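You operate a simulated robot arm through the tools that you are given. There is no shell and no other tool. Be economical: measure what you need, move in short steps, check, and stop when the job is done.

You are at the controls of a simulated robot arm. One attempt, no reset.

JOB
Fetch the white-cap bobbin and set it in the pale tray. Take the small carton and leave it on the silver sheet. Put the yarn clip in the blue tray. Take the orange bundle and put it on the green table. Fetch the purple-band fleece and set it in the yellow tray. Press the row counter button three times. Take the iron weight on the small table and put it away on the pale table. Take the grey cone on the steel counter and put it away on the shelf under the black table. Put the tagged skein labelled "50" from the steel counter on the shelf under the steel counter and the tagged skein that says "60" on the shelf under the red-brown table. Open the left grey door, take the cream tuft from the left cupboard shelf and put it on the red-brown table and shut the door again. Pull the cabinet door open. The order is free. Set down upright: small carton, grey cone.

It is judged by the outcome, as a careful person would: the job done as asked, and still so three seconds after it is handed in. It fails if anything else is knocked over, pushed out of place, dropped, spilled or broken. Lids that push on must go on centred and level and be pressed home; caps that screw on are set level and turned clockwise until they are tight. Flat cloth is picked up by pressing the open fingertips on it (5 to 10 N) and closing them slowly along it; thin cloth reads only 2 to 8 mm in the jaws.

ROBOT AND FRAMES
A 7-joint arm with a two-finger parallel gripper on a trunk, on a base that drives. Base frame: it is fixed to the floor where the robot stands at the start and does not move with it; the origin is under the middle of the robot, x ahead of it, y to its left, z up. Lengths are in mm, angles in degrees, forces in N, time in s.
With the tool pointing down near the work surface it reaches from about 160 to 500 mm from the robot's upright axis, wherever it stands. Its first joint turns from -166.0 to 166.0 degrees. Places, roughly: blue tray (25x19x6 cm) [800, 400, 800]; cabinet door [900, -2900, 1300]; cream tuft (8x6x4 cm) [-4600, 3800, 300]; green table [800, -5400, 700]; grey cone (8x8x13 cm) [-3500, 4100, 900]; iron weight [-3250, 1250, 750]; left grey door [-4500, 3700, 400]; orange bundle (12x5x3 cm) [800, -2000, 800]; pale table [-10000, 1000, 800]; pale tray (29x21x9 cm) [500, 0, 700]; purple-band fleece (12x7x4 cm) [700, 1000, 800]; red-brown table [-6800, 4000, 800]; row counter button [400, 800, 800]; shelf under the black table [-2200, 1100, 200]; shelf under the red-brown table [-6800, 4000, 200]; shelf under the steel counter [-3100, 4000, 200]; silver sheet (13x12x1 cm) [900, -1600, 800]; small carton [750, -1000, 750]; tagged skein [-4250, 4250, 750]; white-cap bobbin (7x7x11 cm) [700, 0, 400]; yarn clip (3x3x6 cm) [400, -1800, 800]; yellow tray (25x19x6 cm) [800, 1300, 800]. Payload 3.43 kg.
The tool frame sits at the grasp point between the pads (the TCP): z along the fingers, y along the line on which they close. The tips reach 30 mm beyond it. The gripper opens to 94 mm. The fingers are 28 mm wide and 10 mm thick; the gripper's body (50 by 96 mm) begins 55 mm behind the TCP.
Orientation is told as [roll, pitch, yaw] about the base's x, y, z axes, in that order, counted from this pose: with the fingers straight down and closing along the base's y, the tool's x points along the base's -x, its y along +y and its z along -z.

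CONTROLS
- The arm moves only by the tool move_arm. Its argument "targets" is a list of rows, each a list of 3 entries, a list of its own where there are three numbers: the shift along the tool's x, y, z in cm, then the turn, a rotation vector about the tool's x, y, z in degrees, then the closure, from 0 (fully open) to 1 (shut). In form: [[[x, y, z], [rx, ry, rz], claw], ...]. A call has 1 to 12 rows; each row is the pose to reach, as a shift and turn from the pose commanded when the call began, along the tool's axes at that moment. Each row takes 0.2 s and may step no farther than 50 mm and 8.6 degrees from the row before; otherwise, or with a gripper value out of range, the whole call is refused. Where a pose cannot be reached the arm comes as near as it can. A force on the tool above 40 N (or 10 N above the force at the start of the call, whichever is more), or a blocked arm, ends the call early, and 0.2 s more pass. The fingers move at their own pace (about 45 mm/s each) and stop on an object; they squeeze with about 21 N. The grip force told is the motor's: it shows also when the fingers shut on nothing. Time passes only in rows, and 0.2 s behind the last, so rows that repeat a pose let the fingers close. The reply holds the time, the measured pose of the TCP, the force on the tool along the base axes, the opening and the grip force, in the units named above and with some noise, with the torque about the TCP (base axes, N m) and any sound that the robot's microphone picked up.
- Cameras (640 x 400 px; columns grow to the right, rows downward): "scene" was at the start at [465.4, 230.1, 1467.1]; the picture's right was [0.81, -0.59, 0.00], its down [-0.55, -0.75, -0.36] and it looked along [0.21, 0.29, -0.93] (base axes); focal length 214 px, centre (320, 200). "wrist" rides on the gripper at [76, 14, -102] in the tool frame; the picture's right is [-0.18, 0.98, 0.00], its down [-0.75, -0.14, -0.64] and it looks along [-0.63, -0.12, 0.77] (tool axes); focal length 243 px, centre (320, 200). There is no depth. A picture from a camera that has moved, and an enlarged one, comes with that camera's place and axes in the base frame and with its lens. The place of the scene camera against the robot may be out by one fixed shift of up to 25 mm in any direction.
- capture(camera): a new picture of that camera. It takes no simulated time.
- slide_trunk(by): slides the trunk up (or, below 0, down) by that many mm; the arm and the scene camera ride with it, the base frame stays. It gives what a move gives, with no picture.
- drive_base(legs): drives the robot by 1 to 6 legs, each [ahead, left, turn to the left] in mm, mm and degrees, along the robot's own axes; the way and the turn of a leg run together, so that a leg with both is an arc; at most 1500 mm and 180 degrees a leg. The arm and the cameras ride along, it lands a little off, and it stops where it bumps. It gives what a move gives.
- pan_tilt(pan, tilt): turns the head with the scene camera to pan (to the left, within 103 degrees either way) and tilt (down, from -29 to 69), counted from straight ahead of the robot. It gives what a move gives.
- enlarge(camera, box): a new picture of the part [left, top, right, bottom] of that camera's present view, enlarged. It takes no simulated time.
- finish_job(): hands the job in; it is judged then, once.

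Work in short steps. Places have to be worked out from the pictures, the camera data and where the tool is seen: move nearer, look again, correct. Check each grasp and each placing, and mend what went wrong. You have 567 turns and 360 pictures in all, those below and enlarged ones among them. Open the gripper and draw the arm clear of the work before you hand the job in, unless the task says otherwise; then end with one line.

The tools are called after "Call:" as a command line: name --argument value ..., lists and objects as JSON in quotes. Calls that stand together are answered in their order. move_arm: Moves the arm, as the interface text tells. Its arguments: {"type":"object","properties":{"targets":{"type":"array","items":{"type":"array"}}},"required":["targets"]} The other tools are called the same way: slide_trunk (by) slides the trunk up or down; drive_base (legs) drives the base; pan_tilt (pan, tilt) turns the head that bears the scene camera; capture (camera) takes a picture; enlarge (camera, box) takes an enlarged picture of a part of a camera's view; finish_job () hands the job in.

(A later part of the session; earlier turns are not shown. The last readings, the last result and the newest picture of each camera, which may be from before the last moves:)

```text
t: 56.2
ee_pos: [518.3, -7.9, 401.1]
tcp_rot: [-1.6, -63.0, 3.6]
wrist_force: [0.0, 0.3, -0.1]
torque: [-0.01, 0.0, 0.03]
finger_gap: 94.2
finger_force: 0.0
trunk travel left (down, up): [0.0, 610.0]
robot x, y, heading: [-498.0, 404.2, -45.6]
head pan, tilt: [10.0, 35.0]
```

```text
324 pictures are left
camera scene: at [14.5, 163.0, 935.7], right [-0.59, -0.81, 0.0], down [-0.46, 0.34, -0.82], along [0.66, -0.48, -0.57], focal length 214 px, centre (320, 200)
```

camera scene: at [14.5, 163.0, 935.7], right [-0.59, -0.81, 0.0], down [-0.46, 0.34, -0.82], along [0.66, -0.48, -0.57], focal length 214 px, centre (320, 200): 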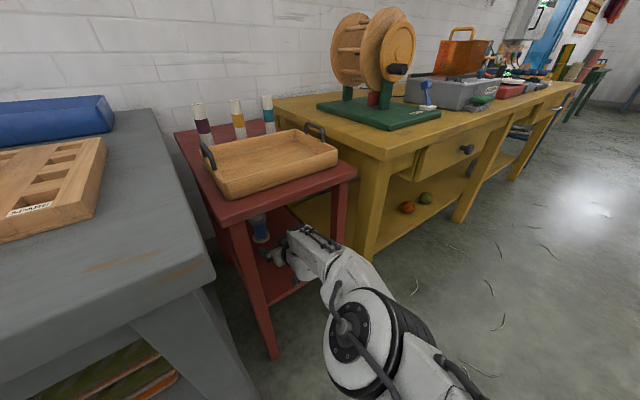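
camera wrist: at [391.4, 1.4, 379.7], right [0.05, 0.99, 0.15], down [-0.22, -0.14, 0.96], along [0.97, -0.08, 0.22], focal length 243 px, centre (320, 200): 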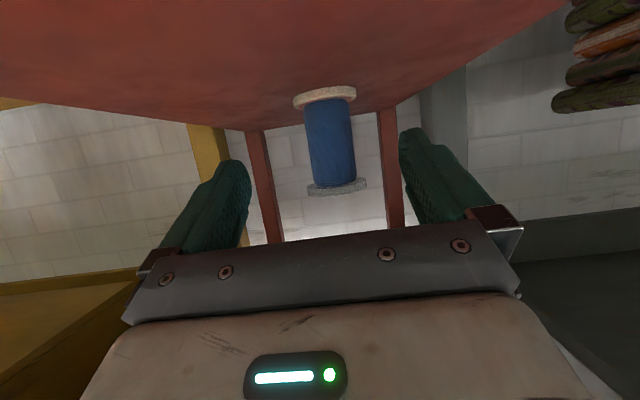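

The bobbin centre is about (670, 0, 380). Drive the last 143 mm in +x and 8 mm in +y.

Call:
drive_base --legs '[[94, 108, 0]]'

Call:
capture --camera "wrist"

Call:
capture --camera "scene"

```text
t: 57.5
ee_pos: [661.1, 1.2, 401.2]
tcp_rot: [-1.7, -63.0, 3.6]
wrist_force: [-0.3, 0.9, -0.4]
torque: [0.0, 0.03, 0.0]
finger_gap: 93.8
finger_force: 0.0
trunk travel left (down, up): [0.0, 610.0]
robot x, y, heading: [-350.9, 416.4, -45.9]
head pan, tilt: [10.0, 35.0]
```

```text
323 pictures are left
camera wrist: at [535.1, 10.4, 379.7], right [0.05, 0.99, 0.15], down [-0.22, -0.14, 0.96], along [0.97, -0.08, 0.22], focal length 243 px, centre (320, 200)
```

wrist: 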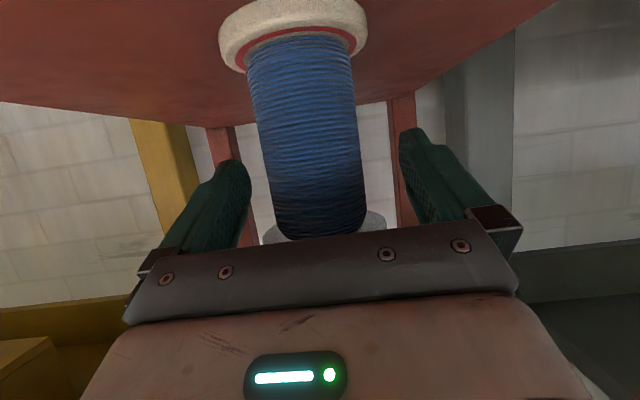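

```text
322 pictures are left
camera scene: at [158.0, 171.6, 935.7], right [-0.59, -0.81, 0.0], down [-0.46, 0.34, -0.82], along [0.66, -0.48, -0.57], focal length 214 px, centre (320, 200)
```

scene: 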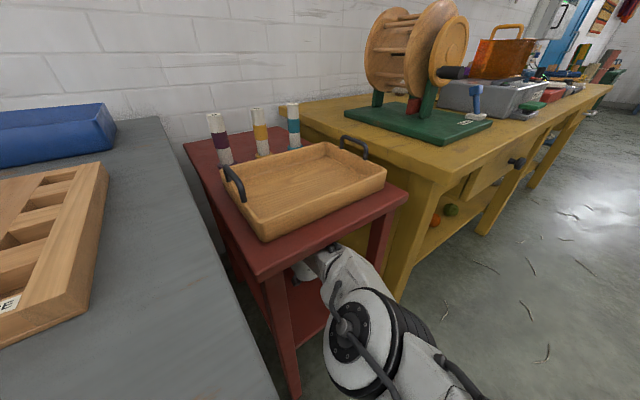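

The core is between the fingers, below the cap. Close the gripper.

Call:
move_arm --targets '[[[0, 0, 0], [0, 0, 0], 0.5], [[0, 0, 0], [0, 0, 0], 0.8], [[0, 0, 0], [0, 0, 0], 1], [[0, 0, 0], [0, 0, 0], 1], [[0, 0, 0], [0, 0, 0], 1]]'

Call:
capture --camera "wrist"

```text
t: 58.8
ee_pos: [661.5, 1.8, 401.2]
tcp_rot: [-1.7, -63.0, 3.6]
wrist_force: [0.0, -0.7, -0.3]
torque: [0.0, -0.02, 0.01]
finger_gap: 51.7
finger_force: 21.1
trunk travel left (down, up): [0.0, 610.0]
robot x, y, heading: [-351.5, 415.4, -45.7]
head pan, tilt: [10.0, 35.0]
```

```text
321 pictures are left
camera wrist: at [535.0, 10.4, 379.6], right [0.05, 0.99, 0.15], down [-0.22, -0.14, 0.96], along [0.97, -0.08, 0.22], focal length 243 px, centre (320, 200)
```

wrist: 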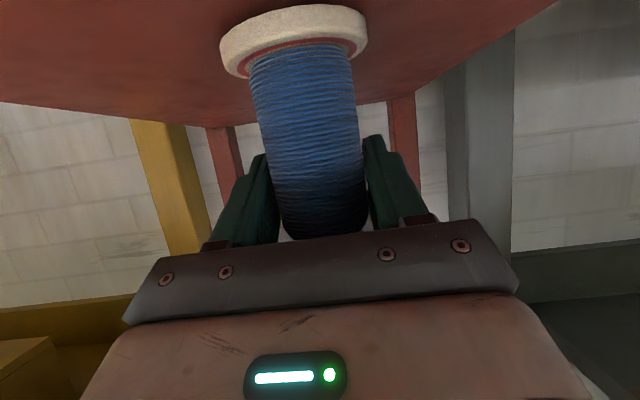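

Gripped (51.7 mm). Lift 25 mm with the trunk, then back straight out.

Call:
slide_trunk --by 25

Call:
drive_base --legs '[[-105, -107, 0], [-210, -215, 0]]'

Call:
capture --camera "wrist"

Call:
capture --camera "scene"

```text
t: 59.5
ee_pos: [651.6, 5.6, 398.2]
tcp_rot: [0.0, -61.2, 2.2]
wrist_force: [2.3, -0.7, 5.2]
torque: [0.01, -0.36, -0.04]
finger_gap: 51.6
finger_force: 21.6
trunk travel left (down, up): [-25.0, 585.0]
robot x, y, heading: [-351.8, 414.6, -46.0]
head pan, tilt: [10.0, 35.0]
```

```text
t: 62.5
ee_pos: [210.5, 4.4, 425.7]
tcp_rot: [-1.8, -63.0, 3.7]
wrist_force: [-0.3, 0.1, -1.3]
torque: [0.02, -0.01, 0.01]
finger_gap: 49.2
finger_force: 21.3
trunk travel left (down, up): [-25.0, 585.0]
robot x, y, heading: [-800.8, 417.3, -45.8]
head pan, tilt: [10.0, 35.0]
```

```text
320 pictures are left
camera wrist: at [83.2, 13.7, 404.7], right [0.05, 0.99, 0.15], down [-0.22, -0.14, 0.96], along [0.97, -0.08, 0.22], focal length 243 px, centre (320, 200)
```

wrist: 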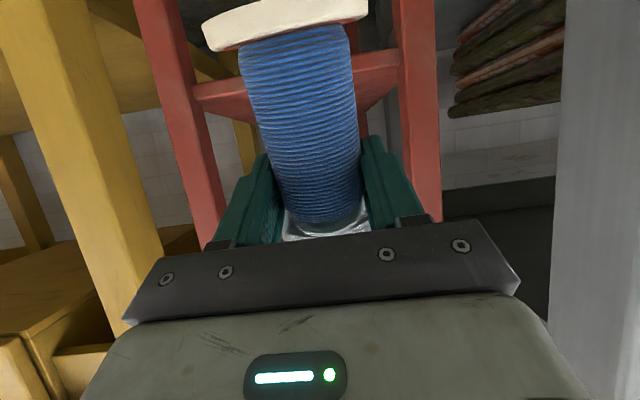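

```text
319 pictures are left
camera scene: at [-294.0, 174.8, 960.7], right [-0.59, -0.81, 0.0], down [-0.46, 0.34, -0.82], along [0.66, -0.48, -0.57], focal length 214 px, centre (320, 200)
```

scene: 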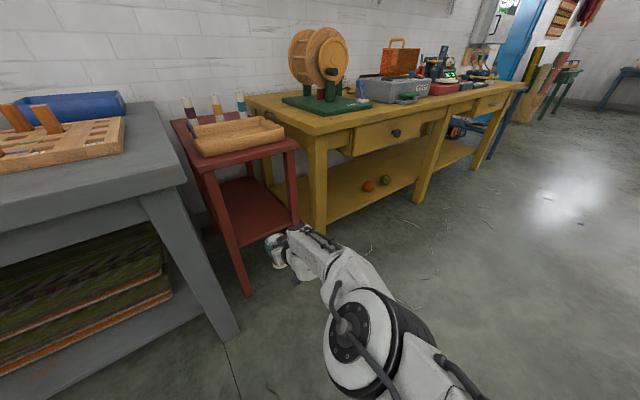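

Bobbin is held securely. Raise the arm a bit (so I can later lower with force sensing), then the trunk by 400 to get above the tray.

Call:
move_arm --targets '[[[-2.7, 0, -1.4], [0, 0, 0], 1], [[-5.3, 0, -2.7], [0, 0, 0], 1]]'

Call:
slide_trunk --by 400

Call:
capture --camera "wrist"

Call:
capture --camera "scene"

```text
t: 63.1
ee_pos: [209.9, 6.0, 487.8]
tcp_rot: [-1.8, -63.0, 3.8]
wrist_force: [0.4, 0.5, -1.9]
torque: [-0.02, -0.07, -0.05]
finger_gap: 48.9
finger_force: 21.0
trunk travel left (down, up): [-25.0, 585.0]
robot x, y, heading: [-803.0, 420.4, -46.0]
head pan, tilt: [10.0, 35.0]
```

```text
t: 66.9
ee_pos: [209.0, 5.9, 887.1]
tcp_rot: [-1.7, -62.9, 3.7]
wrist_force: [-0.1, 0.0, -0.7]
torque: [0.03, -0.01, 0.0]
finger_gap: 48.5
finger_force: 20.8
trunk travel left (down, up): [-425.0, 185.0]
robot x, y, heading: [-799.5, 420.1, -45.7]
head pan, tilt: [10.0, 35.0]
```

```text
318 pictures are left
camera wrist: at [83.5, 14.1, 865.1], right [0.05, 0.99, 0.15], down [-0.22, -0.14, 0.96], along [0.97, -0.08, 0.22], focal length 243 px, centre (320, 200)
```

wrist: 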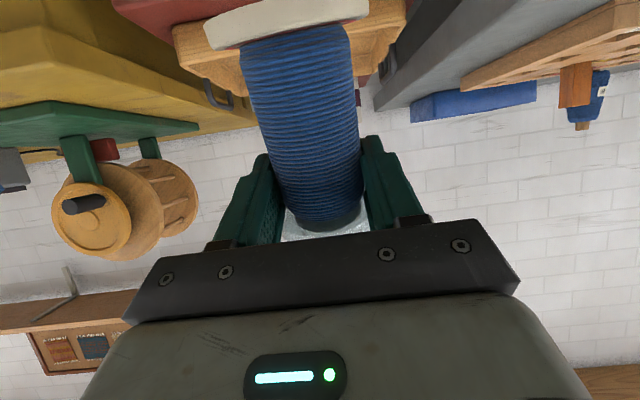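

```text
317 pictures are left
camera scene: at [-293.9, 174.7, 1360.6], right [-0.59, -0.81, 0.0], down [-0.46, 0.34, -0.82], along [0.66, -0.48, -0.57], focal length 214 px, centre (320, 200)
```

scene: 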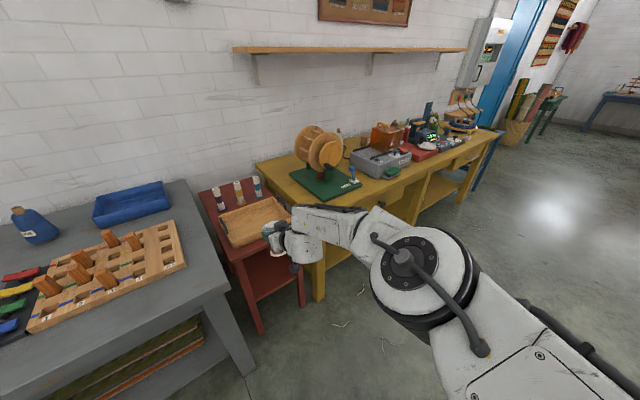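

Now drive so the TCP goes to about (462, −20), above the tray.

Call:
drive_base --legs '[[194, 163, 0]]'

Call:
capture --camera "scene"

Call:
capture --camera "wrist"

```text
t: 68.8
ee_pos: [463.4, -21.2, 887.1]
tcp_rot: [-1.7, -63.0, 3.7]
wrist_force: [0.4, 0.4, -0.8]
torque: [0.03, 0.05, -0.01]
finger_gap: 48.4
finger_force: 21.2
trunk travel left (down, up): [-425.0, 185.0]
robot x, y, heading: [-551.1, 389.5, -45.9]
head pan, tilt: [10.0, 35.0]
```

```text
316 pictures are left
camera scene: at [-40.4, 148.8, 1360.7], right [-0.59, -0.81, 0.0], down [-0.46, 0.34, -0.82], along [0.66, -0.48, -0.57], focal length 214 px, centre (320, 200)
```

scene: 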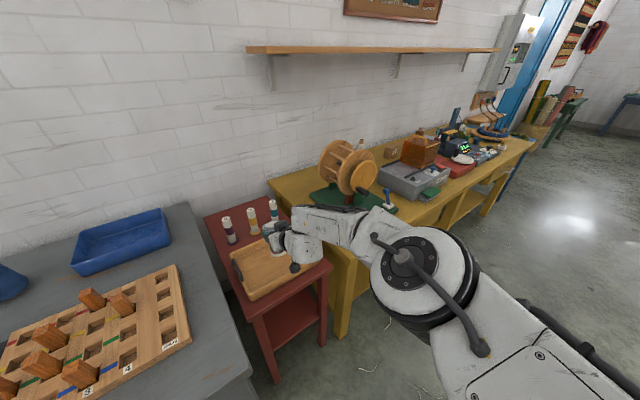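

```text
315 pictures are left
camera wrist: at [337.1, -11.7, 865.3], right [0.05, 0.99, 0.15], down [-0.22, -0.14, 0.96], along [0.97, -0.08, 0.22], focal length 243 px, centre (320, 200)
```

wrist: 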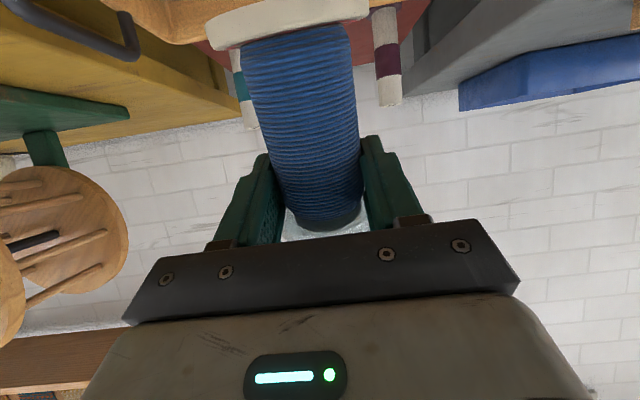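

Call:
enlarge --camera "scene" --box '[200, 190, 360, 320]'

```text
3.08 times, centred on (280, 255) of scene
camera zoom: at [-40.4, 148.8, 1360.7], right [-0.59, -0.81, 0.0], down [-0.46, 0.34, -0.82], along [0.66, -0.48, -0.57], focal length 660 px, centre (443, 31)
```

zoom: 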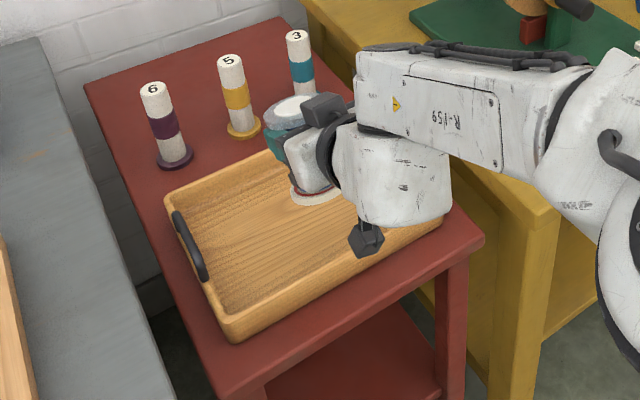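

The bobbin is above the tray's middle. Lower the trunk 75 mm, then lower with the arm in small steps until it touches.

Call:
slide_trunk --by -75

Call:
move_arm --targets '[[[0.45, 0, 0.23], [0, 0, 0], 1], [[0.9, 0, 0.46], [0, 0, 0], 1], [[1.35, 0, 0.69], [0, 0, 0], 1], [[1.8, 0, 0.92], [0, 0, 0], 1]]'

Call:
enlarge --camera "scene" --box '[200, 150, 360, 280]'

```text
t: 69.9
ee_pos: [464.4, -20.6, 812.5]
tcp_rot: [-1.7, -63.0, 3.6]
wrist_force: [-0.1, -0.1, -0.4]
torque: [-0.02, -0.03, -0.01]
finger_gap: 48.4
finger_force: 20.9
trunk travel left (down, up): [-350.0, 260.0]
robot x, y, heading: [-547.7, 397.3, -45.8]
head pan, tilt: [10.0, 35.0]
```

```text
t: 70.9
ee_pos: [464.2, -20.5, 794.5]
tcp_rot: [-1.7, -63.1, 3.6]
wrist_force: [-2.1, 0.8, 15.4]
torque: [0.07, -0.04, 0.02]
finger_gap: 48.1
finger_force: 21.2
trunk travel left (down, up): [-350.0, 260.0]
robot x, y, heading: [-552.1, 390.7, -46.3]
head pan, tilt: [10.0, 35.0]
```

```text
3.08 times, centred on (280, 215) of scene
camera zoom: at [-41.0, 149.0, 1286.4], right [-0.59, -0.81, 0.0], down [-0.46, 0.34, -0.82], along [0.66, -0.48, -0.57], focal length 660 px, centre (443, 154)
```

zoom: 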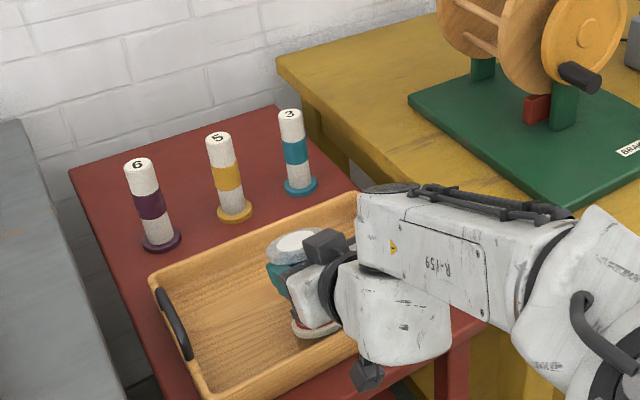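

15 N contact: it's on the tray floor. Release, then retreat backwards along the tool.

Call:
move_arm --targets '[[[-0.1, 0, 0], [0, 0, 0], 0.7], [[-0.1, 0, 0], [0, 0, 0], 0.3], [[-0.1, 0, 0], [0, 0, 0], 0], [[-0.1, 0, 0], [0, 0, 0], 0], [[-0.1, 0, 0], [0, 0, 0], 0]]'

Call:
move_arm --targets '[[[-0.4, 0, -3], [0, 0, 0], 0], [[-0.8, 0, -6], [0, 0, 0], 0], [[-1.6, 0, -9], [0, 0, 0], 0], [[-3, 0, -13], [0, 0, 0], 0]]'

Call:
capture --camera "wrist"

Call:
capture --camera "scene"

```text
t: 72.1
ee_pos: [464.0, -20.7, 791.8]
tcp_rot: [-1.6, -63.0, 3.6]
wrist_force: [1.7, 0.7, -0.4]
torque: [0.0, 0.04, -0.01]
finger_gap: 94.0
finger_force: 0.0
trunk travel left (down, up): [-350.0, 260.0]
robot x, y, heading: [-549.8, 394.9, -46.1]
head pan, tilt: [10.0, 35.0]
```

```text
t: 73.1
ee_pos: [362.5, -23.1, 879.4]
tcp_rot: [-1.8, -63.1, 3.8]
wrist_force: [0.3, 0.1, 0.2]
torque: [0.0, -0.03, -0.06]
finger_gap: 94.1
finger_force: 0.0
trunk travel left (down, up): [-350.0, 260.0]
robot x, y, heading: [-553.1, 391.1, -45.8]
head pan, tilt: [10.0, 35.0]
```

```text
312 pictures are left
camera wrist: at [234.4, -14.1, 858.3], right [0.05, 0.99, 0.15], down [-0.22, -0.14, 0.96], along [0.97, -0.08, 0.22], focal length 243 px, centre (320, 200)
```

wrist: 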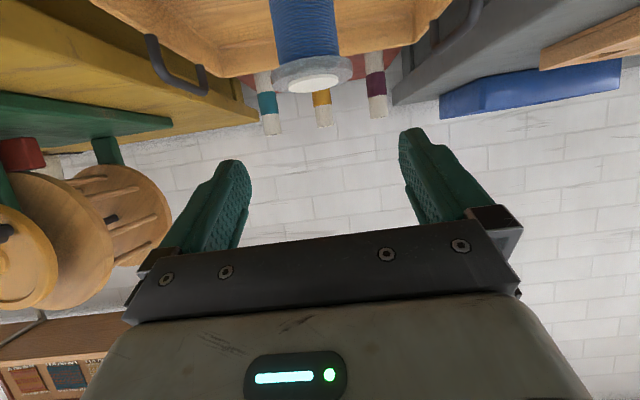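

```text
311 pictures are left
camera scene: at [-40.0, 149.0, 1285.6], right [-0.59, -0.81, 0.0], down [-0.47, 0.34, -0.82], along [0.66, -0.48, -0.57], focal length 214 px, centre (320, 200)
```

scene: 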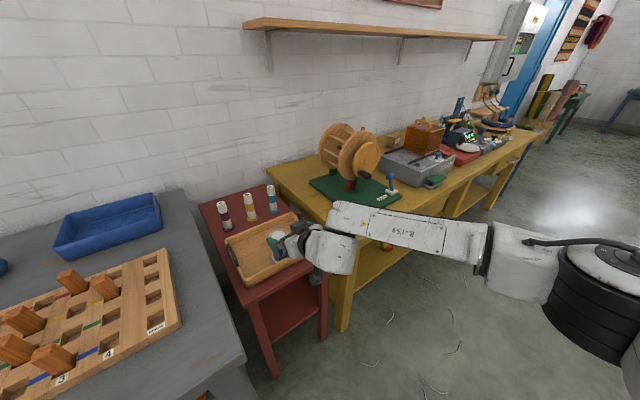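

The bobbin stands upright in the tray. Next the left counter: back off, turn to heading 0, shift left to y≈900, and bring the tool to straight down.

Call:
drive_base --legs '[[-279, -286, 0], [0, 0, 46], [0, 500, 0]]'

Call:
move_arm --targets '[[[1.4, 1.8, -2.7], [2.7, 5.9, 4.4], 0], [[2.8, 3.5, -5.5], [5.4, 11.8, 8.9], 0], [[4.2, 5.3, -8.2], [8.2, 17.7, 13.3], 0], [[5.6, 7.1, -10.9], [10.9, 23.6, 17.8], 0], [[6.9, 8.9, -13.7], [13.6, 29.5, 22.2], 0], [[8.3, 10.6, -16.4], [16.3, 35.3, 26.6], 0], [[9.7, 12.4, -19.1], [19, 41.2, 31.1], 0], [[11.1, 14.2, -21.8], [21.8, 47.1, 35.5], 0], [[12.5, 15.9, -24.6], [24.5, 53, 40], 0], [[13.9, 17.7, -27.3], [27.2, 58.9, 44.4], 0]]'

Call:
pan_tilt --pan 0 --tilt 40

Call:
capture --camera "scene"

```text
t: 80.2
ee_pos: [-19.0, 1260.4, 879.9]
tcp_rot: [-1.7, -63.0, 49.9]
wrist_force: [0.3, 0.9, 0.1]
torque: [-0.01, 0.01, -0.02]
finger_gap: 93.8
finger_force: 0.0
trunk travel left (down, up): [-350.0, 260.0]
robot x, y, heading: [-951.1, 889.9, 0.3]
head pan, tilt: [10.0, 35.0]
```

```text
t: 82.4
ee_pos: [-357.4, 1150.3, 878.1]
tcp_rot: [-0.6, -0.5, -1.4]
wrist_force: [0.4, 0.0, 0.9]
torque: [-0.02, 0.02, 0.0]
finger_gap: 93.7
finger_force: 0.0
trunk travel left (down, up): [-350.0, 260.0]
robot x, y, heading: [-954.4, 894.6, -0.1]
head pan, tilt: [10.0, 35.0]
```

```text
t: 83.1
ee_pos: [-356.2, 1151.1, 877.6]
tcp_rot: [-0.5, -0.7, -1.3]
wrist_force: [-0.2, -0.8, -0.3]
torque: [0.01, 0.02, 0.01]
finger_gap: 94.0
finger_force: 0.1
trunk travel left (down, up): [-350.0, 260.0]
robot x, y, heading: [-949.9, 887.8, 0.3]
head pan, tilt: [0.0, 40.0]
```

```text
310 pictures are left
camera scene: at [-434.5, 1079.4, 1278.2], right [0.01, -1.0, 0.0], down [-0.64, 0.0, -0.77], along [0.77, 0.0, -0.64], focal length 214 px, centre (320, 200)
```

scene: 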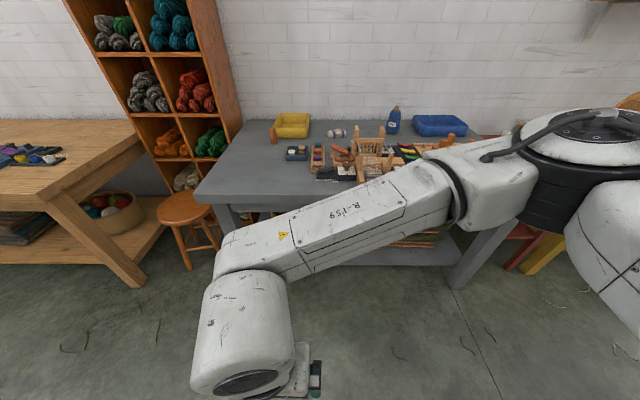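

Tool is down. Raise the trunk 200 to clear the small loom, then drive in to view the fleece/button area from above.

Call:
slide_trunk --by 200

Call:
drive_base --legs '[[900, -150, 0]]'

Call:
capture --camera "wrist"

Call:
pan_tilt --pan 50 --tilt 60

Call:
capture --camera "scene"

```text
t: 85.3
ee_pos: [-356.7, 1150.2, 1077.0]
tcp_rot: [-0.5, -0.5, -1.3]
wrist_force: [-0.4, -0.4, 0.2]
torque: [0.01, 0.02, 0.01]
finger_gap: 94.2
finger_force: 0.1
trunk travel left (down, up): [-550.0, 60.0]
robot x, y, heading: [-953.2, 891.7, 0.4]
head pan, tilt: [0.0, 40.0]
```

```text
t: 90.1
ee_pos: [546.7, 1004.3, 1078.1]
tcp_rot: [-0.6, -0.6, -1.3]
wrist_force: [-0.3, 0.9, 0.5]
torque: [-0.01, 0.02, 0.02]
finger_gap: 93.9
finger_force: 0.0
trunk travel left (down, up): [-550.0, 60.0]
robot x, y, heading: [-48.4, 745.0, 0.5]
head pan, tilt: [0.0, 40.0]
```

```text
309 pictures are left
camera wrist: at [469.0, 1022.0, 1179.0], right [0.21, 0.98, -0.01], down [0.74, -0.15, 0.65], along [0.64, -0.14, -0.76], focal length 243 px, centre (320, 200)
```

wrist: 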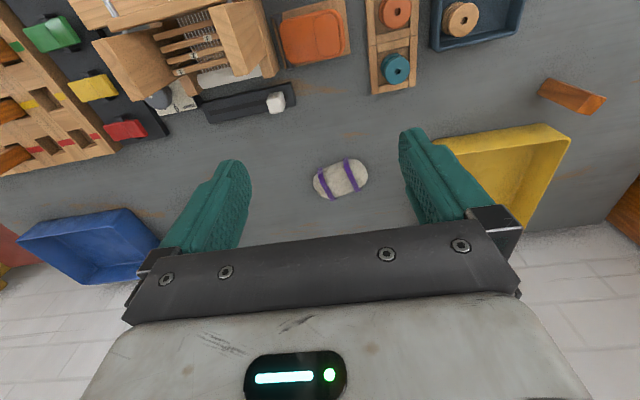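

```text
t: 91.3
ee_pos: [546.5, 1005.5, 1077.5]
tcp_rot: [-0.4, -0.5, -1.3]
wrist_force: [-0.3, 0.0, -0.5]
torque: [-0.01, 0.0, 0.0]
finger_gap: 94.0
finger_force: 0.0
trunk travel left (down, up): [-550.0, 60.0]
robot x, y, heading: [-48.6, 744.2, 0.5]
head pan, tilt: [50.0, 60.0]
```

```text
308 pictures are left
camera scene: at [425.0, 984.9, 1451.5], right [0.77, -0.64, 0.0], down [-0.55, -0.67, -0.5], along [0.32, 0.38, -0.87], focal length 214 px, centre (320, 200)
```

scene: 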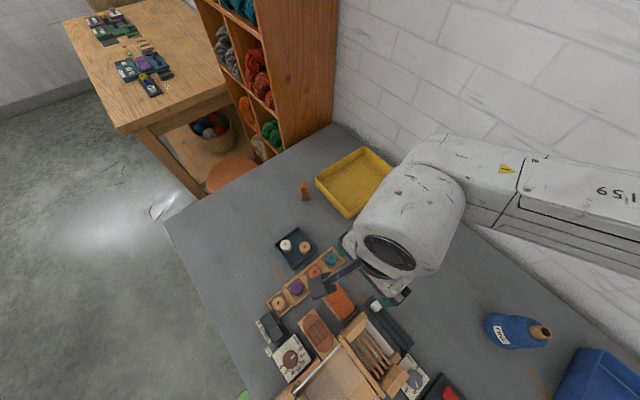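

Fleece is near (764, 1000), long axis ~15° off the y-axis. Drive 40 mm closer, then move over it and yaw −75° so the fingers close across its width.

Call:
drive_base --legs '[[40, 0, 0]]'

Call:
move_arm --targets '[[[-1.8, 0, 0], [0, 0, 7.4], 0], [[-3.6, 0, 0], [0, 0, 14.8], 0], [[-5.4, 0, 0], [0, 0, 22.2], 0], [[-7.2, 0, 0], [0, 0, 29.6], 0], [[-9, -0.1, 0], [0, 0, 37], 0], [[-10.8, -0.2, 0], [0, 0, 44.4], 0], [[-12.6, -0.3, 0], [0, 0, 51.8], 0], [[-14.4, -0.3, 0], [0, 0, 59.2], 0], [[-16.2, -0.4, 0], [0, 0, 66.6], 0], [[-17.8, -0.4, 0], [0, 0, 73.7], 0]]'

Call:
capture --camera "wrist"

Call:
capture --camera "scene"

```text
t: 92.2
ee_pos: [587.1, 1004.5, 1076.3]
tcp_rot: [-0.5, -0.5, -1.3]
wrist_force: [0.3, 0.0, 0.1]
torque: [0.0, 0.02, 0.0]
finger_gap: 93.9
finger_force: 0.0
trunk travel left (down, up): [-550.0, 60.0]
robot x, y, heading: [-9.0, 746.8, 0.0]
head pan, tilt: [50.0, 60.0]
```

```text
t: 94.4
ee_pos: [763.4, 995.1, 1079.1]
tcp_rot: [0.2, -0.7, -75.1]
wrist_force: [-0.3, -0.4, -0.8]
torque: [-0.03, -0.01, -0.01]
finger_gap: 93.9
finger_force: 0.0
trunk travel left (down, up): [-550.0, 60.0]
robot x, y, heading: [-6.3, 748.4, 0.1]
head pan, tilt: [50.0, 60.0]
```

```text
307 pictures are left
camera wrist: at [757.4, 1074.4, 1180.8], right [1.0, 0.07, 0.01], down [0.05, -0.76, 0.65], along [0.05, -0.65, -0.76], focal length 243 px, centre (320, 200)
```

wrist: 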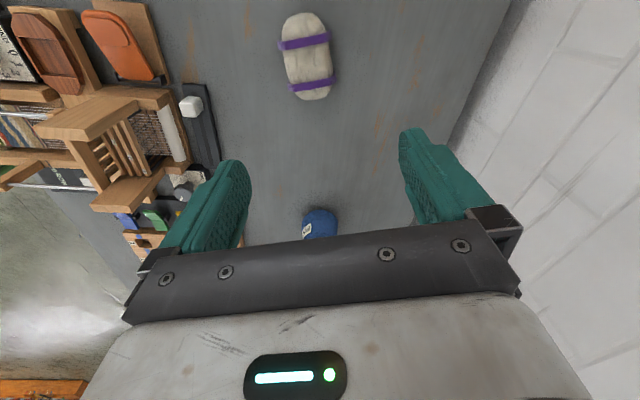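

```text
306 pictures are left
camera scene: at [465.5, 984.7, 1451.4], right [0.77, -0.64, 0.0], down [-0.55, -0.67, -0.5], along [0.32, 0.38, -0.87], focal length 214 px, centre (320, 200)
```

scene: 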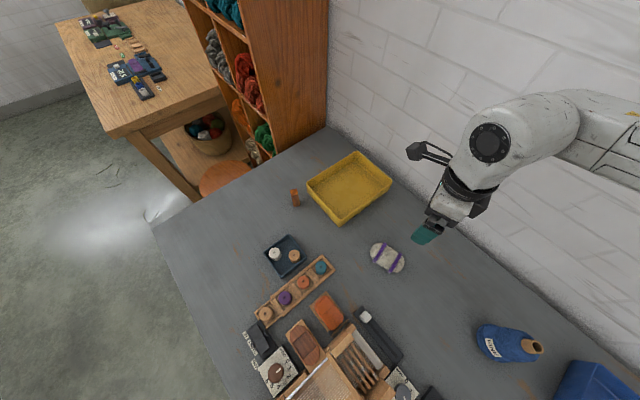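

Refined: fleece at about (745, 1003), z≈790. Adjust yaw 5° and xy, lower the trunk 200 and check.

Call:
move_arm --targets '[[[1.2, -1.5, 0], [0, 0, 5], 0]]'

Call:
slide_trunk --by -200

Call:
capture --camera "wrist"

Call:
capture --camera "scene"

```text
t: 94.8
ee_pos: [747.4, 1004.2, 1078.3]
tcp_rot: [0.4, -0.6, -80.3]
wrist_force: [-0.1, 0.1, 0.6]
torque: [-0.04, -0.01, -0.05]
finger_gap: 94.0
finger_force: 0.2
trunk travel left (down, up): [-550.0, 60.0]
robot x, y, heading: [-8.1, 749.7, 0.1]
head pan, tilt: [50.0, 60.0]
```

```text
t: 96.9
ee_pos: [746.9, 1003.9, 879.5]
tcp_rot: [0.5, -0.6, -80.0]
wrist_force: [0.2, -0.2, -0.1]
torque: [0.04, 0.01, -0.01]
finger_gap: 94.0
finger_force: 0.0
trunk travel left (down, up): [-350.0, 260.0]
robot x, y, heading: [-8.5, 749.5, 0.4]
head pan, tilt: [50.0, 60.0]
```

```text
305 pictures are left
camera wrist: at [746.6, 1082.2, 980.6], right [1.0, -0.01, 0.01], down [-0.01, -0.76, 0.65], along [0.0, -0.65, -0.76], focal length 243 px, centre (320, 200)
```

wrist: 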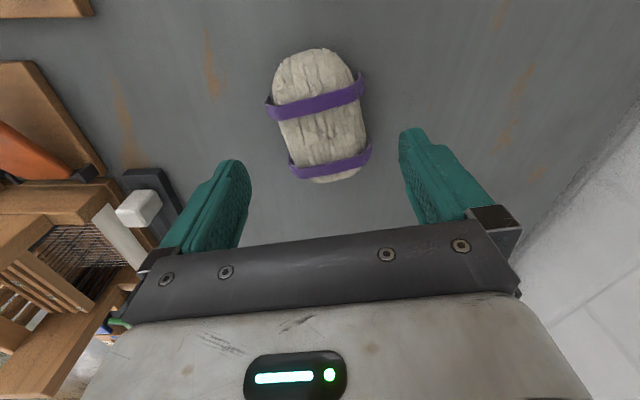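

```text
304 pictures are left
camera scene: at [465.5, 984.7, 1251.5], right [0.77, -0.64, 0.0], down [-0.55, -0.67, -0.5], along [0.32, 0.38, -0.87], focal length 214 px, centre (320, 200)
```

scene: 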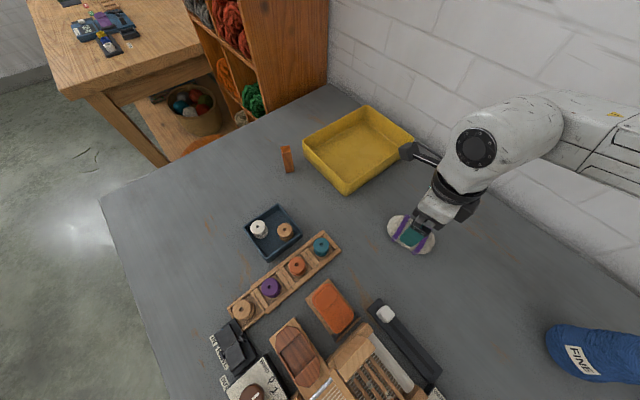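

Aligned. Descend in small steps until near the counter surface.

Call:
move_arm --targets '[[[0, 0.2, 2], [0, 0, 0], 0], [[0, 0.2, 4], [0, 0, 0], 0], [[0, 0.2, 6], [0, 0, 0], 0], [[0, 0.2, 7], [0, 0, 0], 0], [[0, 0.2, 7.6], [0, 0, 0], 0], [[0, 0.2, 8.2], [0, 0, 0], 0], [[0, 0.2, 8.8], [0, 0, 0], 0], [[0, 0.2, 9.4], [0, 0, 0], 0]]'

Call:
capture --camera "wrist"

```text
t: 98.1
ee_pos: [750.9, 1001.4, 811.0]
tcp_rot: [0.4, -0.4, -80.1]
wrist_force: [-4.0, -6.5, 18.7]
torque: [-0.11, 1.19, 0.42]
finger_gap: 93.9
finger_force: 0.0
trunk travel left (down, up): [-350.0, 260.0]
robot x, y, heading: [-11.9, 745.2, 0.3]
head pan, tilt: [50.0, 60.0]
stopped in row 5: the force on the tool passed its limit at 50 N (the readings are from after the stop); the commanded pose is now the measured one
```

```text
303 pictures are left
camera wrist: at [749.6, 1081.1, 912.3], right [1.0, -0.01, 0.01], down [-0.01, -0.76, 0.65], along [0.0, -0.65, -0.76], focal length 243 px, centre (320, 200)
```

wrist: 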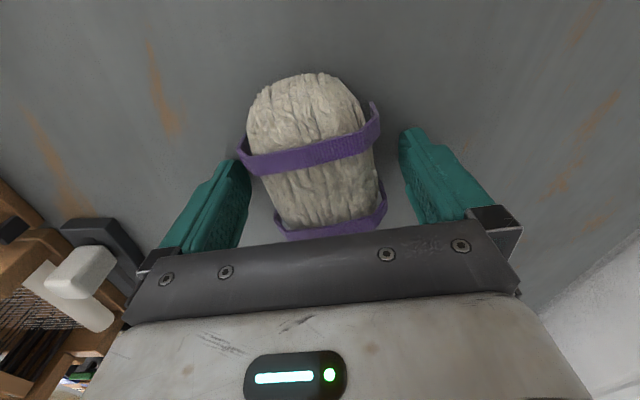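

The force is on the left finger, likely touching the fleece's edge. Lift 8 mm, shift 6 mm in −x, and descend again.

Call:
move_arm --targets '[[[0, 0, -0.8], [0, 0, 0], 0], [[0, -0.8, -0.8], [0, 0, 0], 0], [[0, -0.8, -0.4], [0, 0, 0], 0], [[0, -0.8, 0], [0, 0, 0], 0], [[0, -0.8, 0.4], [0, 0, 0], 0], [[0, -0.8, 0.8], [0, 0, 0], 0], [[0, -0.8, 1.2], [0, 0, 0], 0]]'

Call:
capture --camera "wrist"

```text
t: 99.3
ee_pos: [742.7, 1002.6, 810.0]
tcp_rot: [0.5, -0.3, -80.1]
wrist_force: [-4.4, -5.9, 17.8]
torque: [-0.11, 1.09, 0.38]
finger_gap: 94.2
finger_force: 0.1
trunk travel left (down, up): [-350.0, 260.0]
robot x, y, heading: [-5.8, 746.1, 0.2]
head pan, tilt: [50.0, 60.0]
stopped in row 6: the force on the tool passed its limit at 46 N (the readings are from after the stop); the commanded pose is now the measured one
```

```text
302 pictures are left
camera wrist: at [742.7, 1080.1, 912.6], right [1.0, -0.01, 0.01], down [-0.01, -0.77, 0.64], along [0.0, -0.64, -0.77], focal length 243 px, centre (320, 200)
```

wrist: 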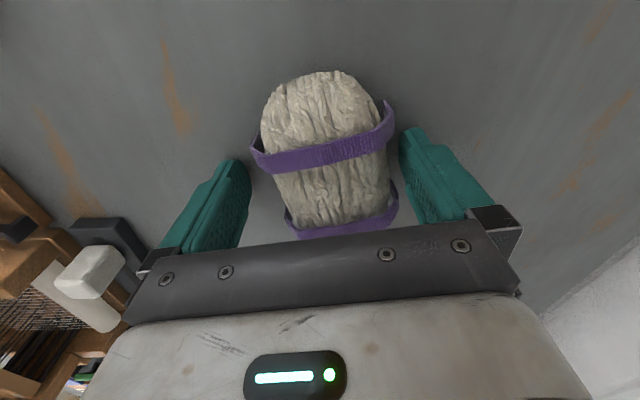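

Same height, so the finger is touching the counter (z≈780). Lift 3 mm and close on the fleece.

Call:
move_arm --targets '[[[0, 0.2, -0.3], [0, 0, 0], 0], [[0, 0.2, -0.3], [0, 0, 0], 0.3], [[0, 0.2, -0.3], [0, 0, 0], 0.6], [[0, 0.2, -0.3], [0, 0, 0], 0.9], [[0, 0.2, -0.3], [0, 0, 0], 1], [[0, 0.2, -0.3], [0, 0, 0], 1], [[0, 0.2, -0.3], [0, 0, 0], 1]]'

Call:
slide_trunk --by 120

Call:
capture --camera "wrist"

Call:
capture --camera "scene"

```text
t: 100.9
ee_pos: [745.2, 1002.9, 811.7]
tcp_rot: [0.5, -0.3, -80.1]
wrist_force: [-0.8, -0.3, -0.5]
torque: [0.03, 0.0, 0.02]
finger_gap: 68.0
finger_force: 20.9
trunk travel left (down, up): [-350.0, 260.0]
robot x, y, heading: [-7.8, 747.5, -0.0]
head pan, tilt: [50.0, 60.0]
```

```text
t: 102.4
ee_pos: [744.4, 1003.7, 931.6]
tcp_rot: [0.6, -0.3, -80.2]
wrist_force: [-0.7, 0.4, -0.7]
torque: [0.0, 0.02, 0.01]
finger_gap: 67.4
finger_force: 20.8
trunk travel left (down, up): [-470.0, 140.0]
robot x, y, heading: [-8.6, 746.3, 0.0]
head pan, tilt: [50.0, 60.0]
```

```text
301 pictures are left
camera wrist: at [745.2, 1080.7, 1033.6], right [1.0, -0.01, 0.01], down [-0.02, -0.76, 0.64], along [0.0, -0.64, -0.76], focal length 243 px, centre (320, 200)
```

wrist: 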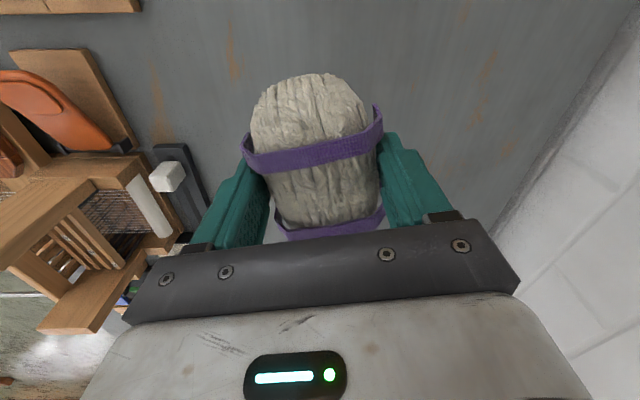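

```text
300 pictures are left
camera scene: at [465.9, 983.8, 1371.3], right [0.77, -0.64, 0.0], down [-0.55, -0.67, -0.5], along [0.32, 0.38, -0.87], focal length 214 px, centre (320, 200)
```

scene: 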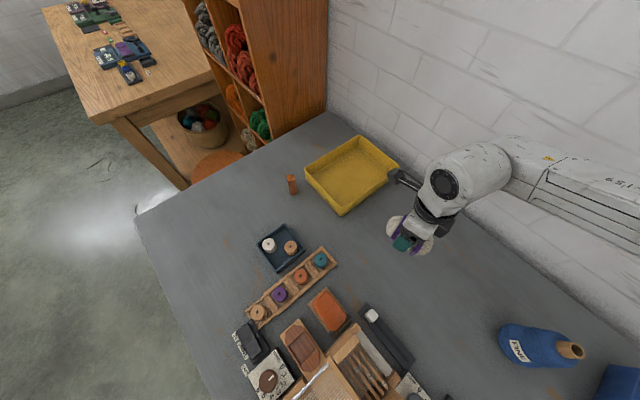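

Fleece held. The yellow tray's centre is about (835, 1267). Drive left 262 mm and extend the arm 70 mm in +x.

Call:
drive_base --legs '[[0, 262, 0]]'

Call:
move_arm --targets '[[[-0.4, 2.4, 0], [0, 0, 0], 1], [[-0.8, 4.8, 0], [0, 0, 0], 1], [[-1.2, 7, 0], [0, 0, 0], 1]]'

Call:
capture --camera "wrist"

Call:
capture --camera "scene"

```text
t: 104.3
ee_pos: [745.2, 1265.0, 931.7]
tcp_rot: [0.5, -0.3, -80.1]
wrist_force: [0.3, -1.1, -0.5]
torque: [0.02, -0.01, -0.05]
finger_gap: 67.2
finger_force: 21.0
trunk travel left (down, up): [-470.0, 140.0]
robot x, y, heading: [-11.0, 1011.1, 0.4]
head pan, tilt: [50.0, 60.0]
```

```text
t: 105.1
ee_pos: [815.7, 1265.2, 931.8]
tcp_rot: [0.4, -0.3, -80.1]
wrist_force: [0.2, 0.2, 0.3]
torque: [0.02, 0.01, 0.05]
finger_gap: 66.8
finger_force: 21.3
trunk travel left (down, up): [-470.0, 140.0]
robot x, y, heading: [-9.9, 1007.5, -0.1]
head pan, tilt: [50.0, 60.0]
```

```text
299 pictures are left
camera wrist: at [815.7, 1342.7, 1034.4], right [1.0, -0.01, 0.01], down [-0.01, -0.76, 0.64], along [0.0, -0.64, -0.76], focal length 243 px, centre (320, 200)
```

wrist: 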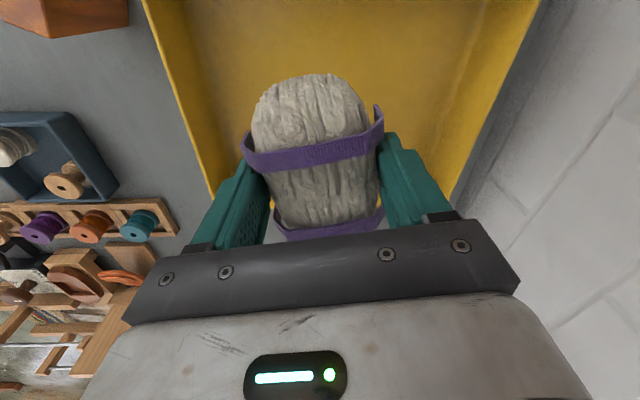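

```text
298 pictures are left
camera scene: at [465.1, 1245.3, 1371.4], right [0.77, -0.64, 0.0], down [-0.55, -0.67, -0.5], along [0.32, 0.38, -0.87], focal length 214 px, centre (320, 200)
```

scene: 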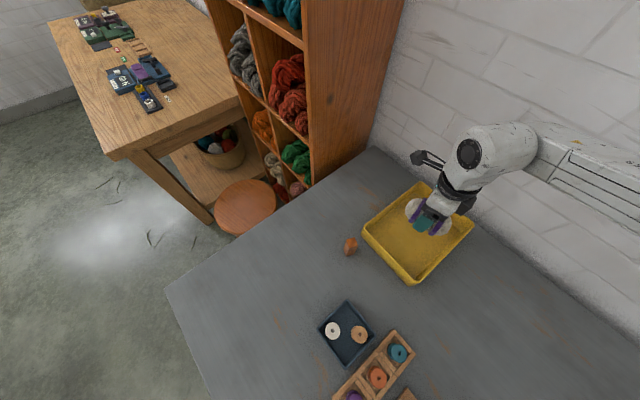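

Fleece is over the tray. Lower the trunk 108 mm and release, then rise.

Call:
slide_trunk --by -108

Call:
move_arm --targets '[[[0, 0, 0.3], [0, 0, 0], 1], [[0, 0, 0.3], [0, 0, 0], 0.6], [[0, 0, 0.3], [0, 0, 0], 0.2], [[0, 0, 0.3], [0, 0, 0], 0], [[0, 0, 0.3], [0, 0, 0], 0], [[0, 0, -2], [0, 0, 0], 0], [[0, 0, -5], [0, 0, 0], 0], [[0, 0, -9], [0, 0, 0], 0], [[0, 0, -13], [0, 0, 0], 0]]'

Call:
capture --camera "wrist"

```text
t: 106.5
ee_pos: [816.6, 1265.0, 824.3]
tcp_rot: [0.5, -0.3, -80.2]
wrist_force: [1.0, 0.8, -1.0]
torque: [-0.01, -0.01, 0.0]
finger_gap: 66.6
finger_force: 20.5
trunk travel left (down, up): [-362.0, 248.0]
robot x, y, heading: [-5.7, 1003.8, 0.2]
head pan, tilt: [50.0, 60.0]
```

```text
t: 108.5
ee_pos: [815.7, 1266.1, 955.5]
tcp_rot: [0.4, -0.3, -80.1]
wrist_force: [-0.1, 0.5, -0.2]
torque: [0.01, 0.02, -0.01]
finger_gap: 93.9
finger_force: 0.1
trunk travel left (down, up): [-362.0, 248.0]
robot x, y, heading: [-11.3, 1006.5, 0.3]
head pan, tilt: [50.0, 60.0]
```

```text
297 pictures are left
camera wrist: at [814.8, 1343.0, 1057.1], right [1.0, -0.01, 0.01], down [-0.02, -0.76, 0.64], along [0.0, -0.64, -0.76], focal length 243 px, centre (320, 200)
```

wrist: 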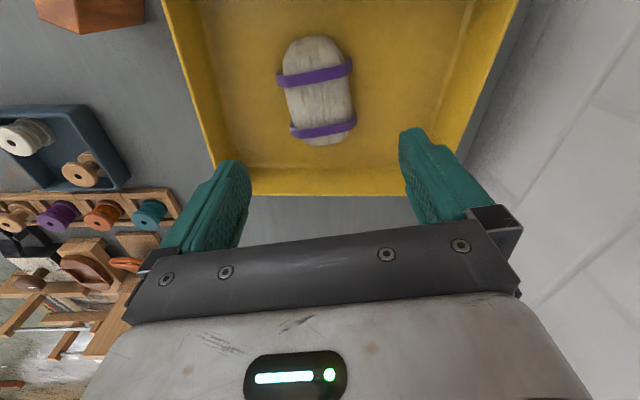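

Fleece is in the yellow tray. Next the row counter button: raise, pull the arm back with yaw 0 and closed fingers, and drive to look at it.

Call:
slide_trunk --by 100

Call:
move_arm --targets '[[[0.4, -2.2, 0], [0, 0, -8], 1], [[0.8, -4.4, 0], [0, 0, -16], 1], [[1.2, -6.7, 0], [0, 0, -24], 1], [[1.6, -8.9, 0], [0, 0, -32], 1], [[2, -11.1, 0], [0, 0, -40], 1], [[2.3, -13.3, 0], [0, 0, -48], 1], [[2.7, -15.5, 0], [0, 0, -56], 1], [[3.1, -17.8, 0], [0, 0, -64], 1], [[3.5, -20, 0], [0, 0, -72], 1], [[3.9, -22.2, 0], [0, 0, -80], 1]]'

Call:
drive_base --legs '[[-250, -490, 0]]'

Call:
capture --camera "wrist"

Call:
capture --camera "scene"

```text
t: 109.8
ee_pos: [815.5, 1264.7, 1054.6]
tcp_rot: [0.5, -0.4, -80.1]
wrist_force: [0.3, -0.1, -0.2]
torque: [0.02, 0.0, -0.05]
finger_gap: 93.7
finger_force: 0.0
trunk travel left (down, up): [-462.0, 148.0]
robot x, y, heading: [-9.3, 1009.3, 0.2]
head pan, tilt: [50.0, 60.0]
```

```text
t: 112.0
ee_pos: [589.4, 1265.3, 1052.5]
tcp_rot: [-0.3, -0.5, 0.0]
wrist_force: [-0.7, -0.3, -0.1]
torque: [-0.02, -0.01, -0.03]
finger_gap: 0.2
finger_force: 20.6
trunk travel left (down, up): [-462.0, 148.0]
robot x, y, heading: [-6.1, 1008.5, 0.3]
head pan, tilt: [50.0, 60.0]
```

```text
t: 115.2
ee_pos: [339.0, 775.7, 1053.1]
tcp_rot: [-0.2, -0.4, -0.2]
wrist_force: [0.1, -0.3, -0.1]
torque: [-0.01, 0.0, -0.01]
finger_gap: 0.0
finger_force: 20.9
trunk travel left (down, up): [-462.0, 148.0]
robot x, y, heading: [-263.1, 519.8, -0.2]
head pan, tilt: [50.0, 60.0]
```

```text
296 pictures are left
camera wrist: at [261.4, 790.6, 1154.1], right [0.19, 0.98, 0.0], down [0.75, -0.14, 0.65], along [0.64, -0.12, -0.76], focal length 243 px, centre (320, 200)
```

wrist: 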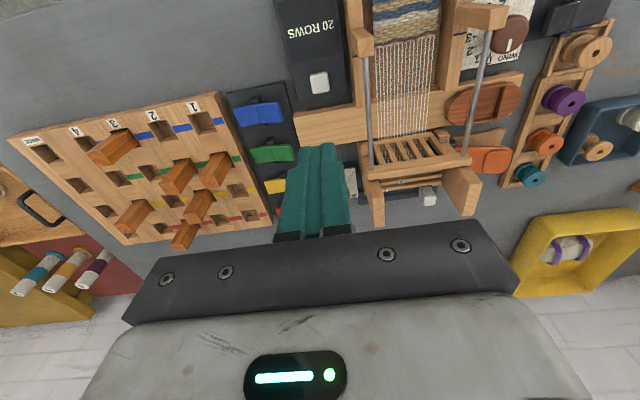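

```text
295 pictures are left
camera scene: at [214.4, 755.9, 1363.4], right [0.77, -0.64, 0.0], down [-0.56, -0.66, -0.5], along [0.32, 0.38, -0.87], focal length 214 px, centre (320, 200)
```

scene: 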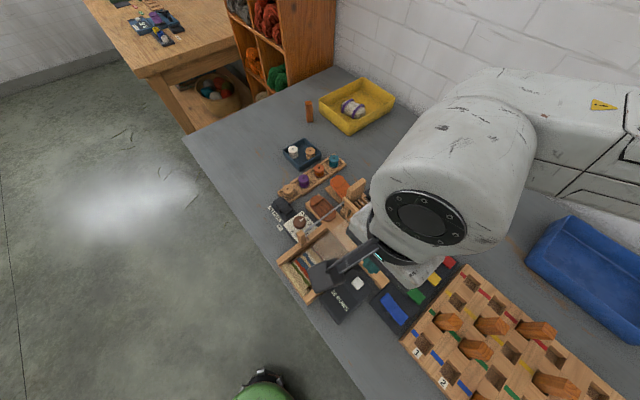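

Button is at about (350, 771). Align and lower the trunk 150 mm, then look again.

Call:
move_arm --targets '[[[-1.1, -0.5, 0], [0, 0, 0], 1]]'

Call:
slide_trunk --by -150

Call:
capture --camera "wrist"

Call:
capture --camera "scene"

```text
t: 115.6
ee_pos: [349.5, 771.7, 1053.0]
tcp_rot: [-0.2, -0.5, -0.2]
wrist_force: [-0.7, 0.6, 0.5]
torque: [0.01, 0.01, -0.01]
finger_gap: 0.1
finger_force: 20.4
trunk travel left (down, up): [-462.0, 148.0]
robot x, y, heading: [-261.0, 521.4, 0.0]
head pan, tilt: [50.0, 60.0]
```

```text
t: 117.3
ee_pos: [350.0, 770.6, 902.6]
tcp_rot: [-0.3, -0.4, -0.3]
wrist_force: [-0.1, 0.2, 0.1]
torque: [-0.01, 0.0, -0.03]
finger_gap: 0.0
finger_force: 20.8
trunk travel left (down, up): [-312.0, 298.0]
robot x, y, heading: [-262.7, 523.3, -0.1]
head pan, tilt: [50.0, 60.0]
```

```text
294 pictures are left
camera wrist: at [272.6, 785.3, 1004.3], right [0.19, 0.98, 0.0], down [0.75, -0.14, 0.65], along [0.64, -0.12, -0.76], focal length 243 px, centre (320, 200)
```

wrist: 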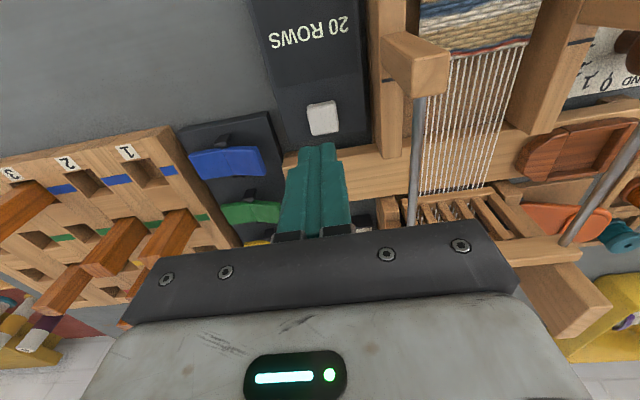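

```text
293 pictures are left
camera scene: at [214.3, 755.8, 1213.5], right [0.77, -0.64, 0.0], down [-0.56, -0.66, -0.5], along [0.32, 0.38, -0.87], focal length 214 px, centre (320, 200)
```

scene: 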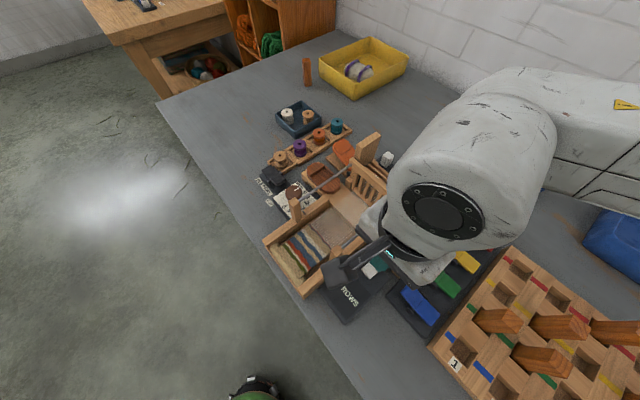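

To leave more clearance to the loom's post, I'll yaw the gripper +80° (narrow side toward the loom) before pressing.

Call:
move_arm --targets '[[[0, 0, 0], [0, 0, -8], 1], [[0, 0, 0], [0, 0, -16], 1], [[0, 0, 0], [0, 0, -24], 1], [[0, 0, 0], [0, 0, -32], 1], [[0, 0, 0], [0, 0, -40], 1], [[0, 0, 0], [0, 0, -48], 1], [[0, 0, 0], [0, 0, -56], 1], [[0, 0, 0], [0, 0, -64], 1], [[0, 0, 0], [0, 0, -72], 1], [[0, 0, 0], [0, 0, -80], 1]]'

Call:
capture --camera "wrist"

```text
t: 119.5
ee_pos: [351.3, 769.6, 902.8]
tcp_rot: [-0.5, 0.1, 79.9]
wrist_force: [0.4, -0.9, 1.6]
torque: [0.04, 0.02, 0.0]
finger_gap: 0.0
finger_force: 21.1
trunk travel left (down, up): [-312.0, 298.0]
robot x, y, heading: [-263.2, 520.8, 0.0]
head pan, tilt: [50.0, 60.0]
```

```text
292 pictures are left
camera wrist: at [321.2, 698.1, 1004.8], right [-0.94, 0.35, -0.01], down [0.27, 0.72, 0.64], along [0.23, 0.6, -0.77], focal length 243 px, centre (320, 200)
```

wrist: 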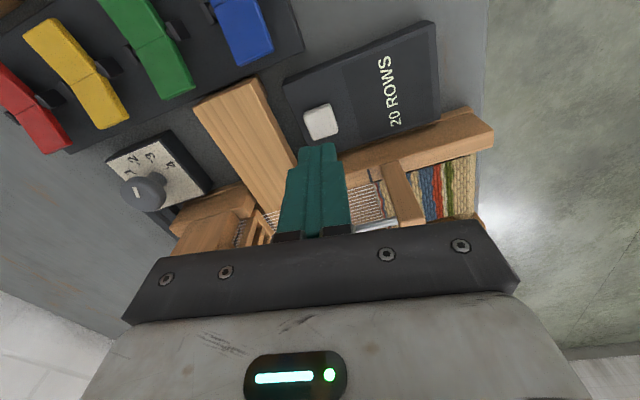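

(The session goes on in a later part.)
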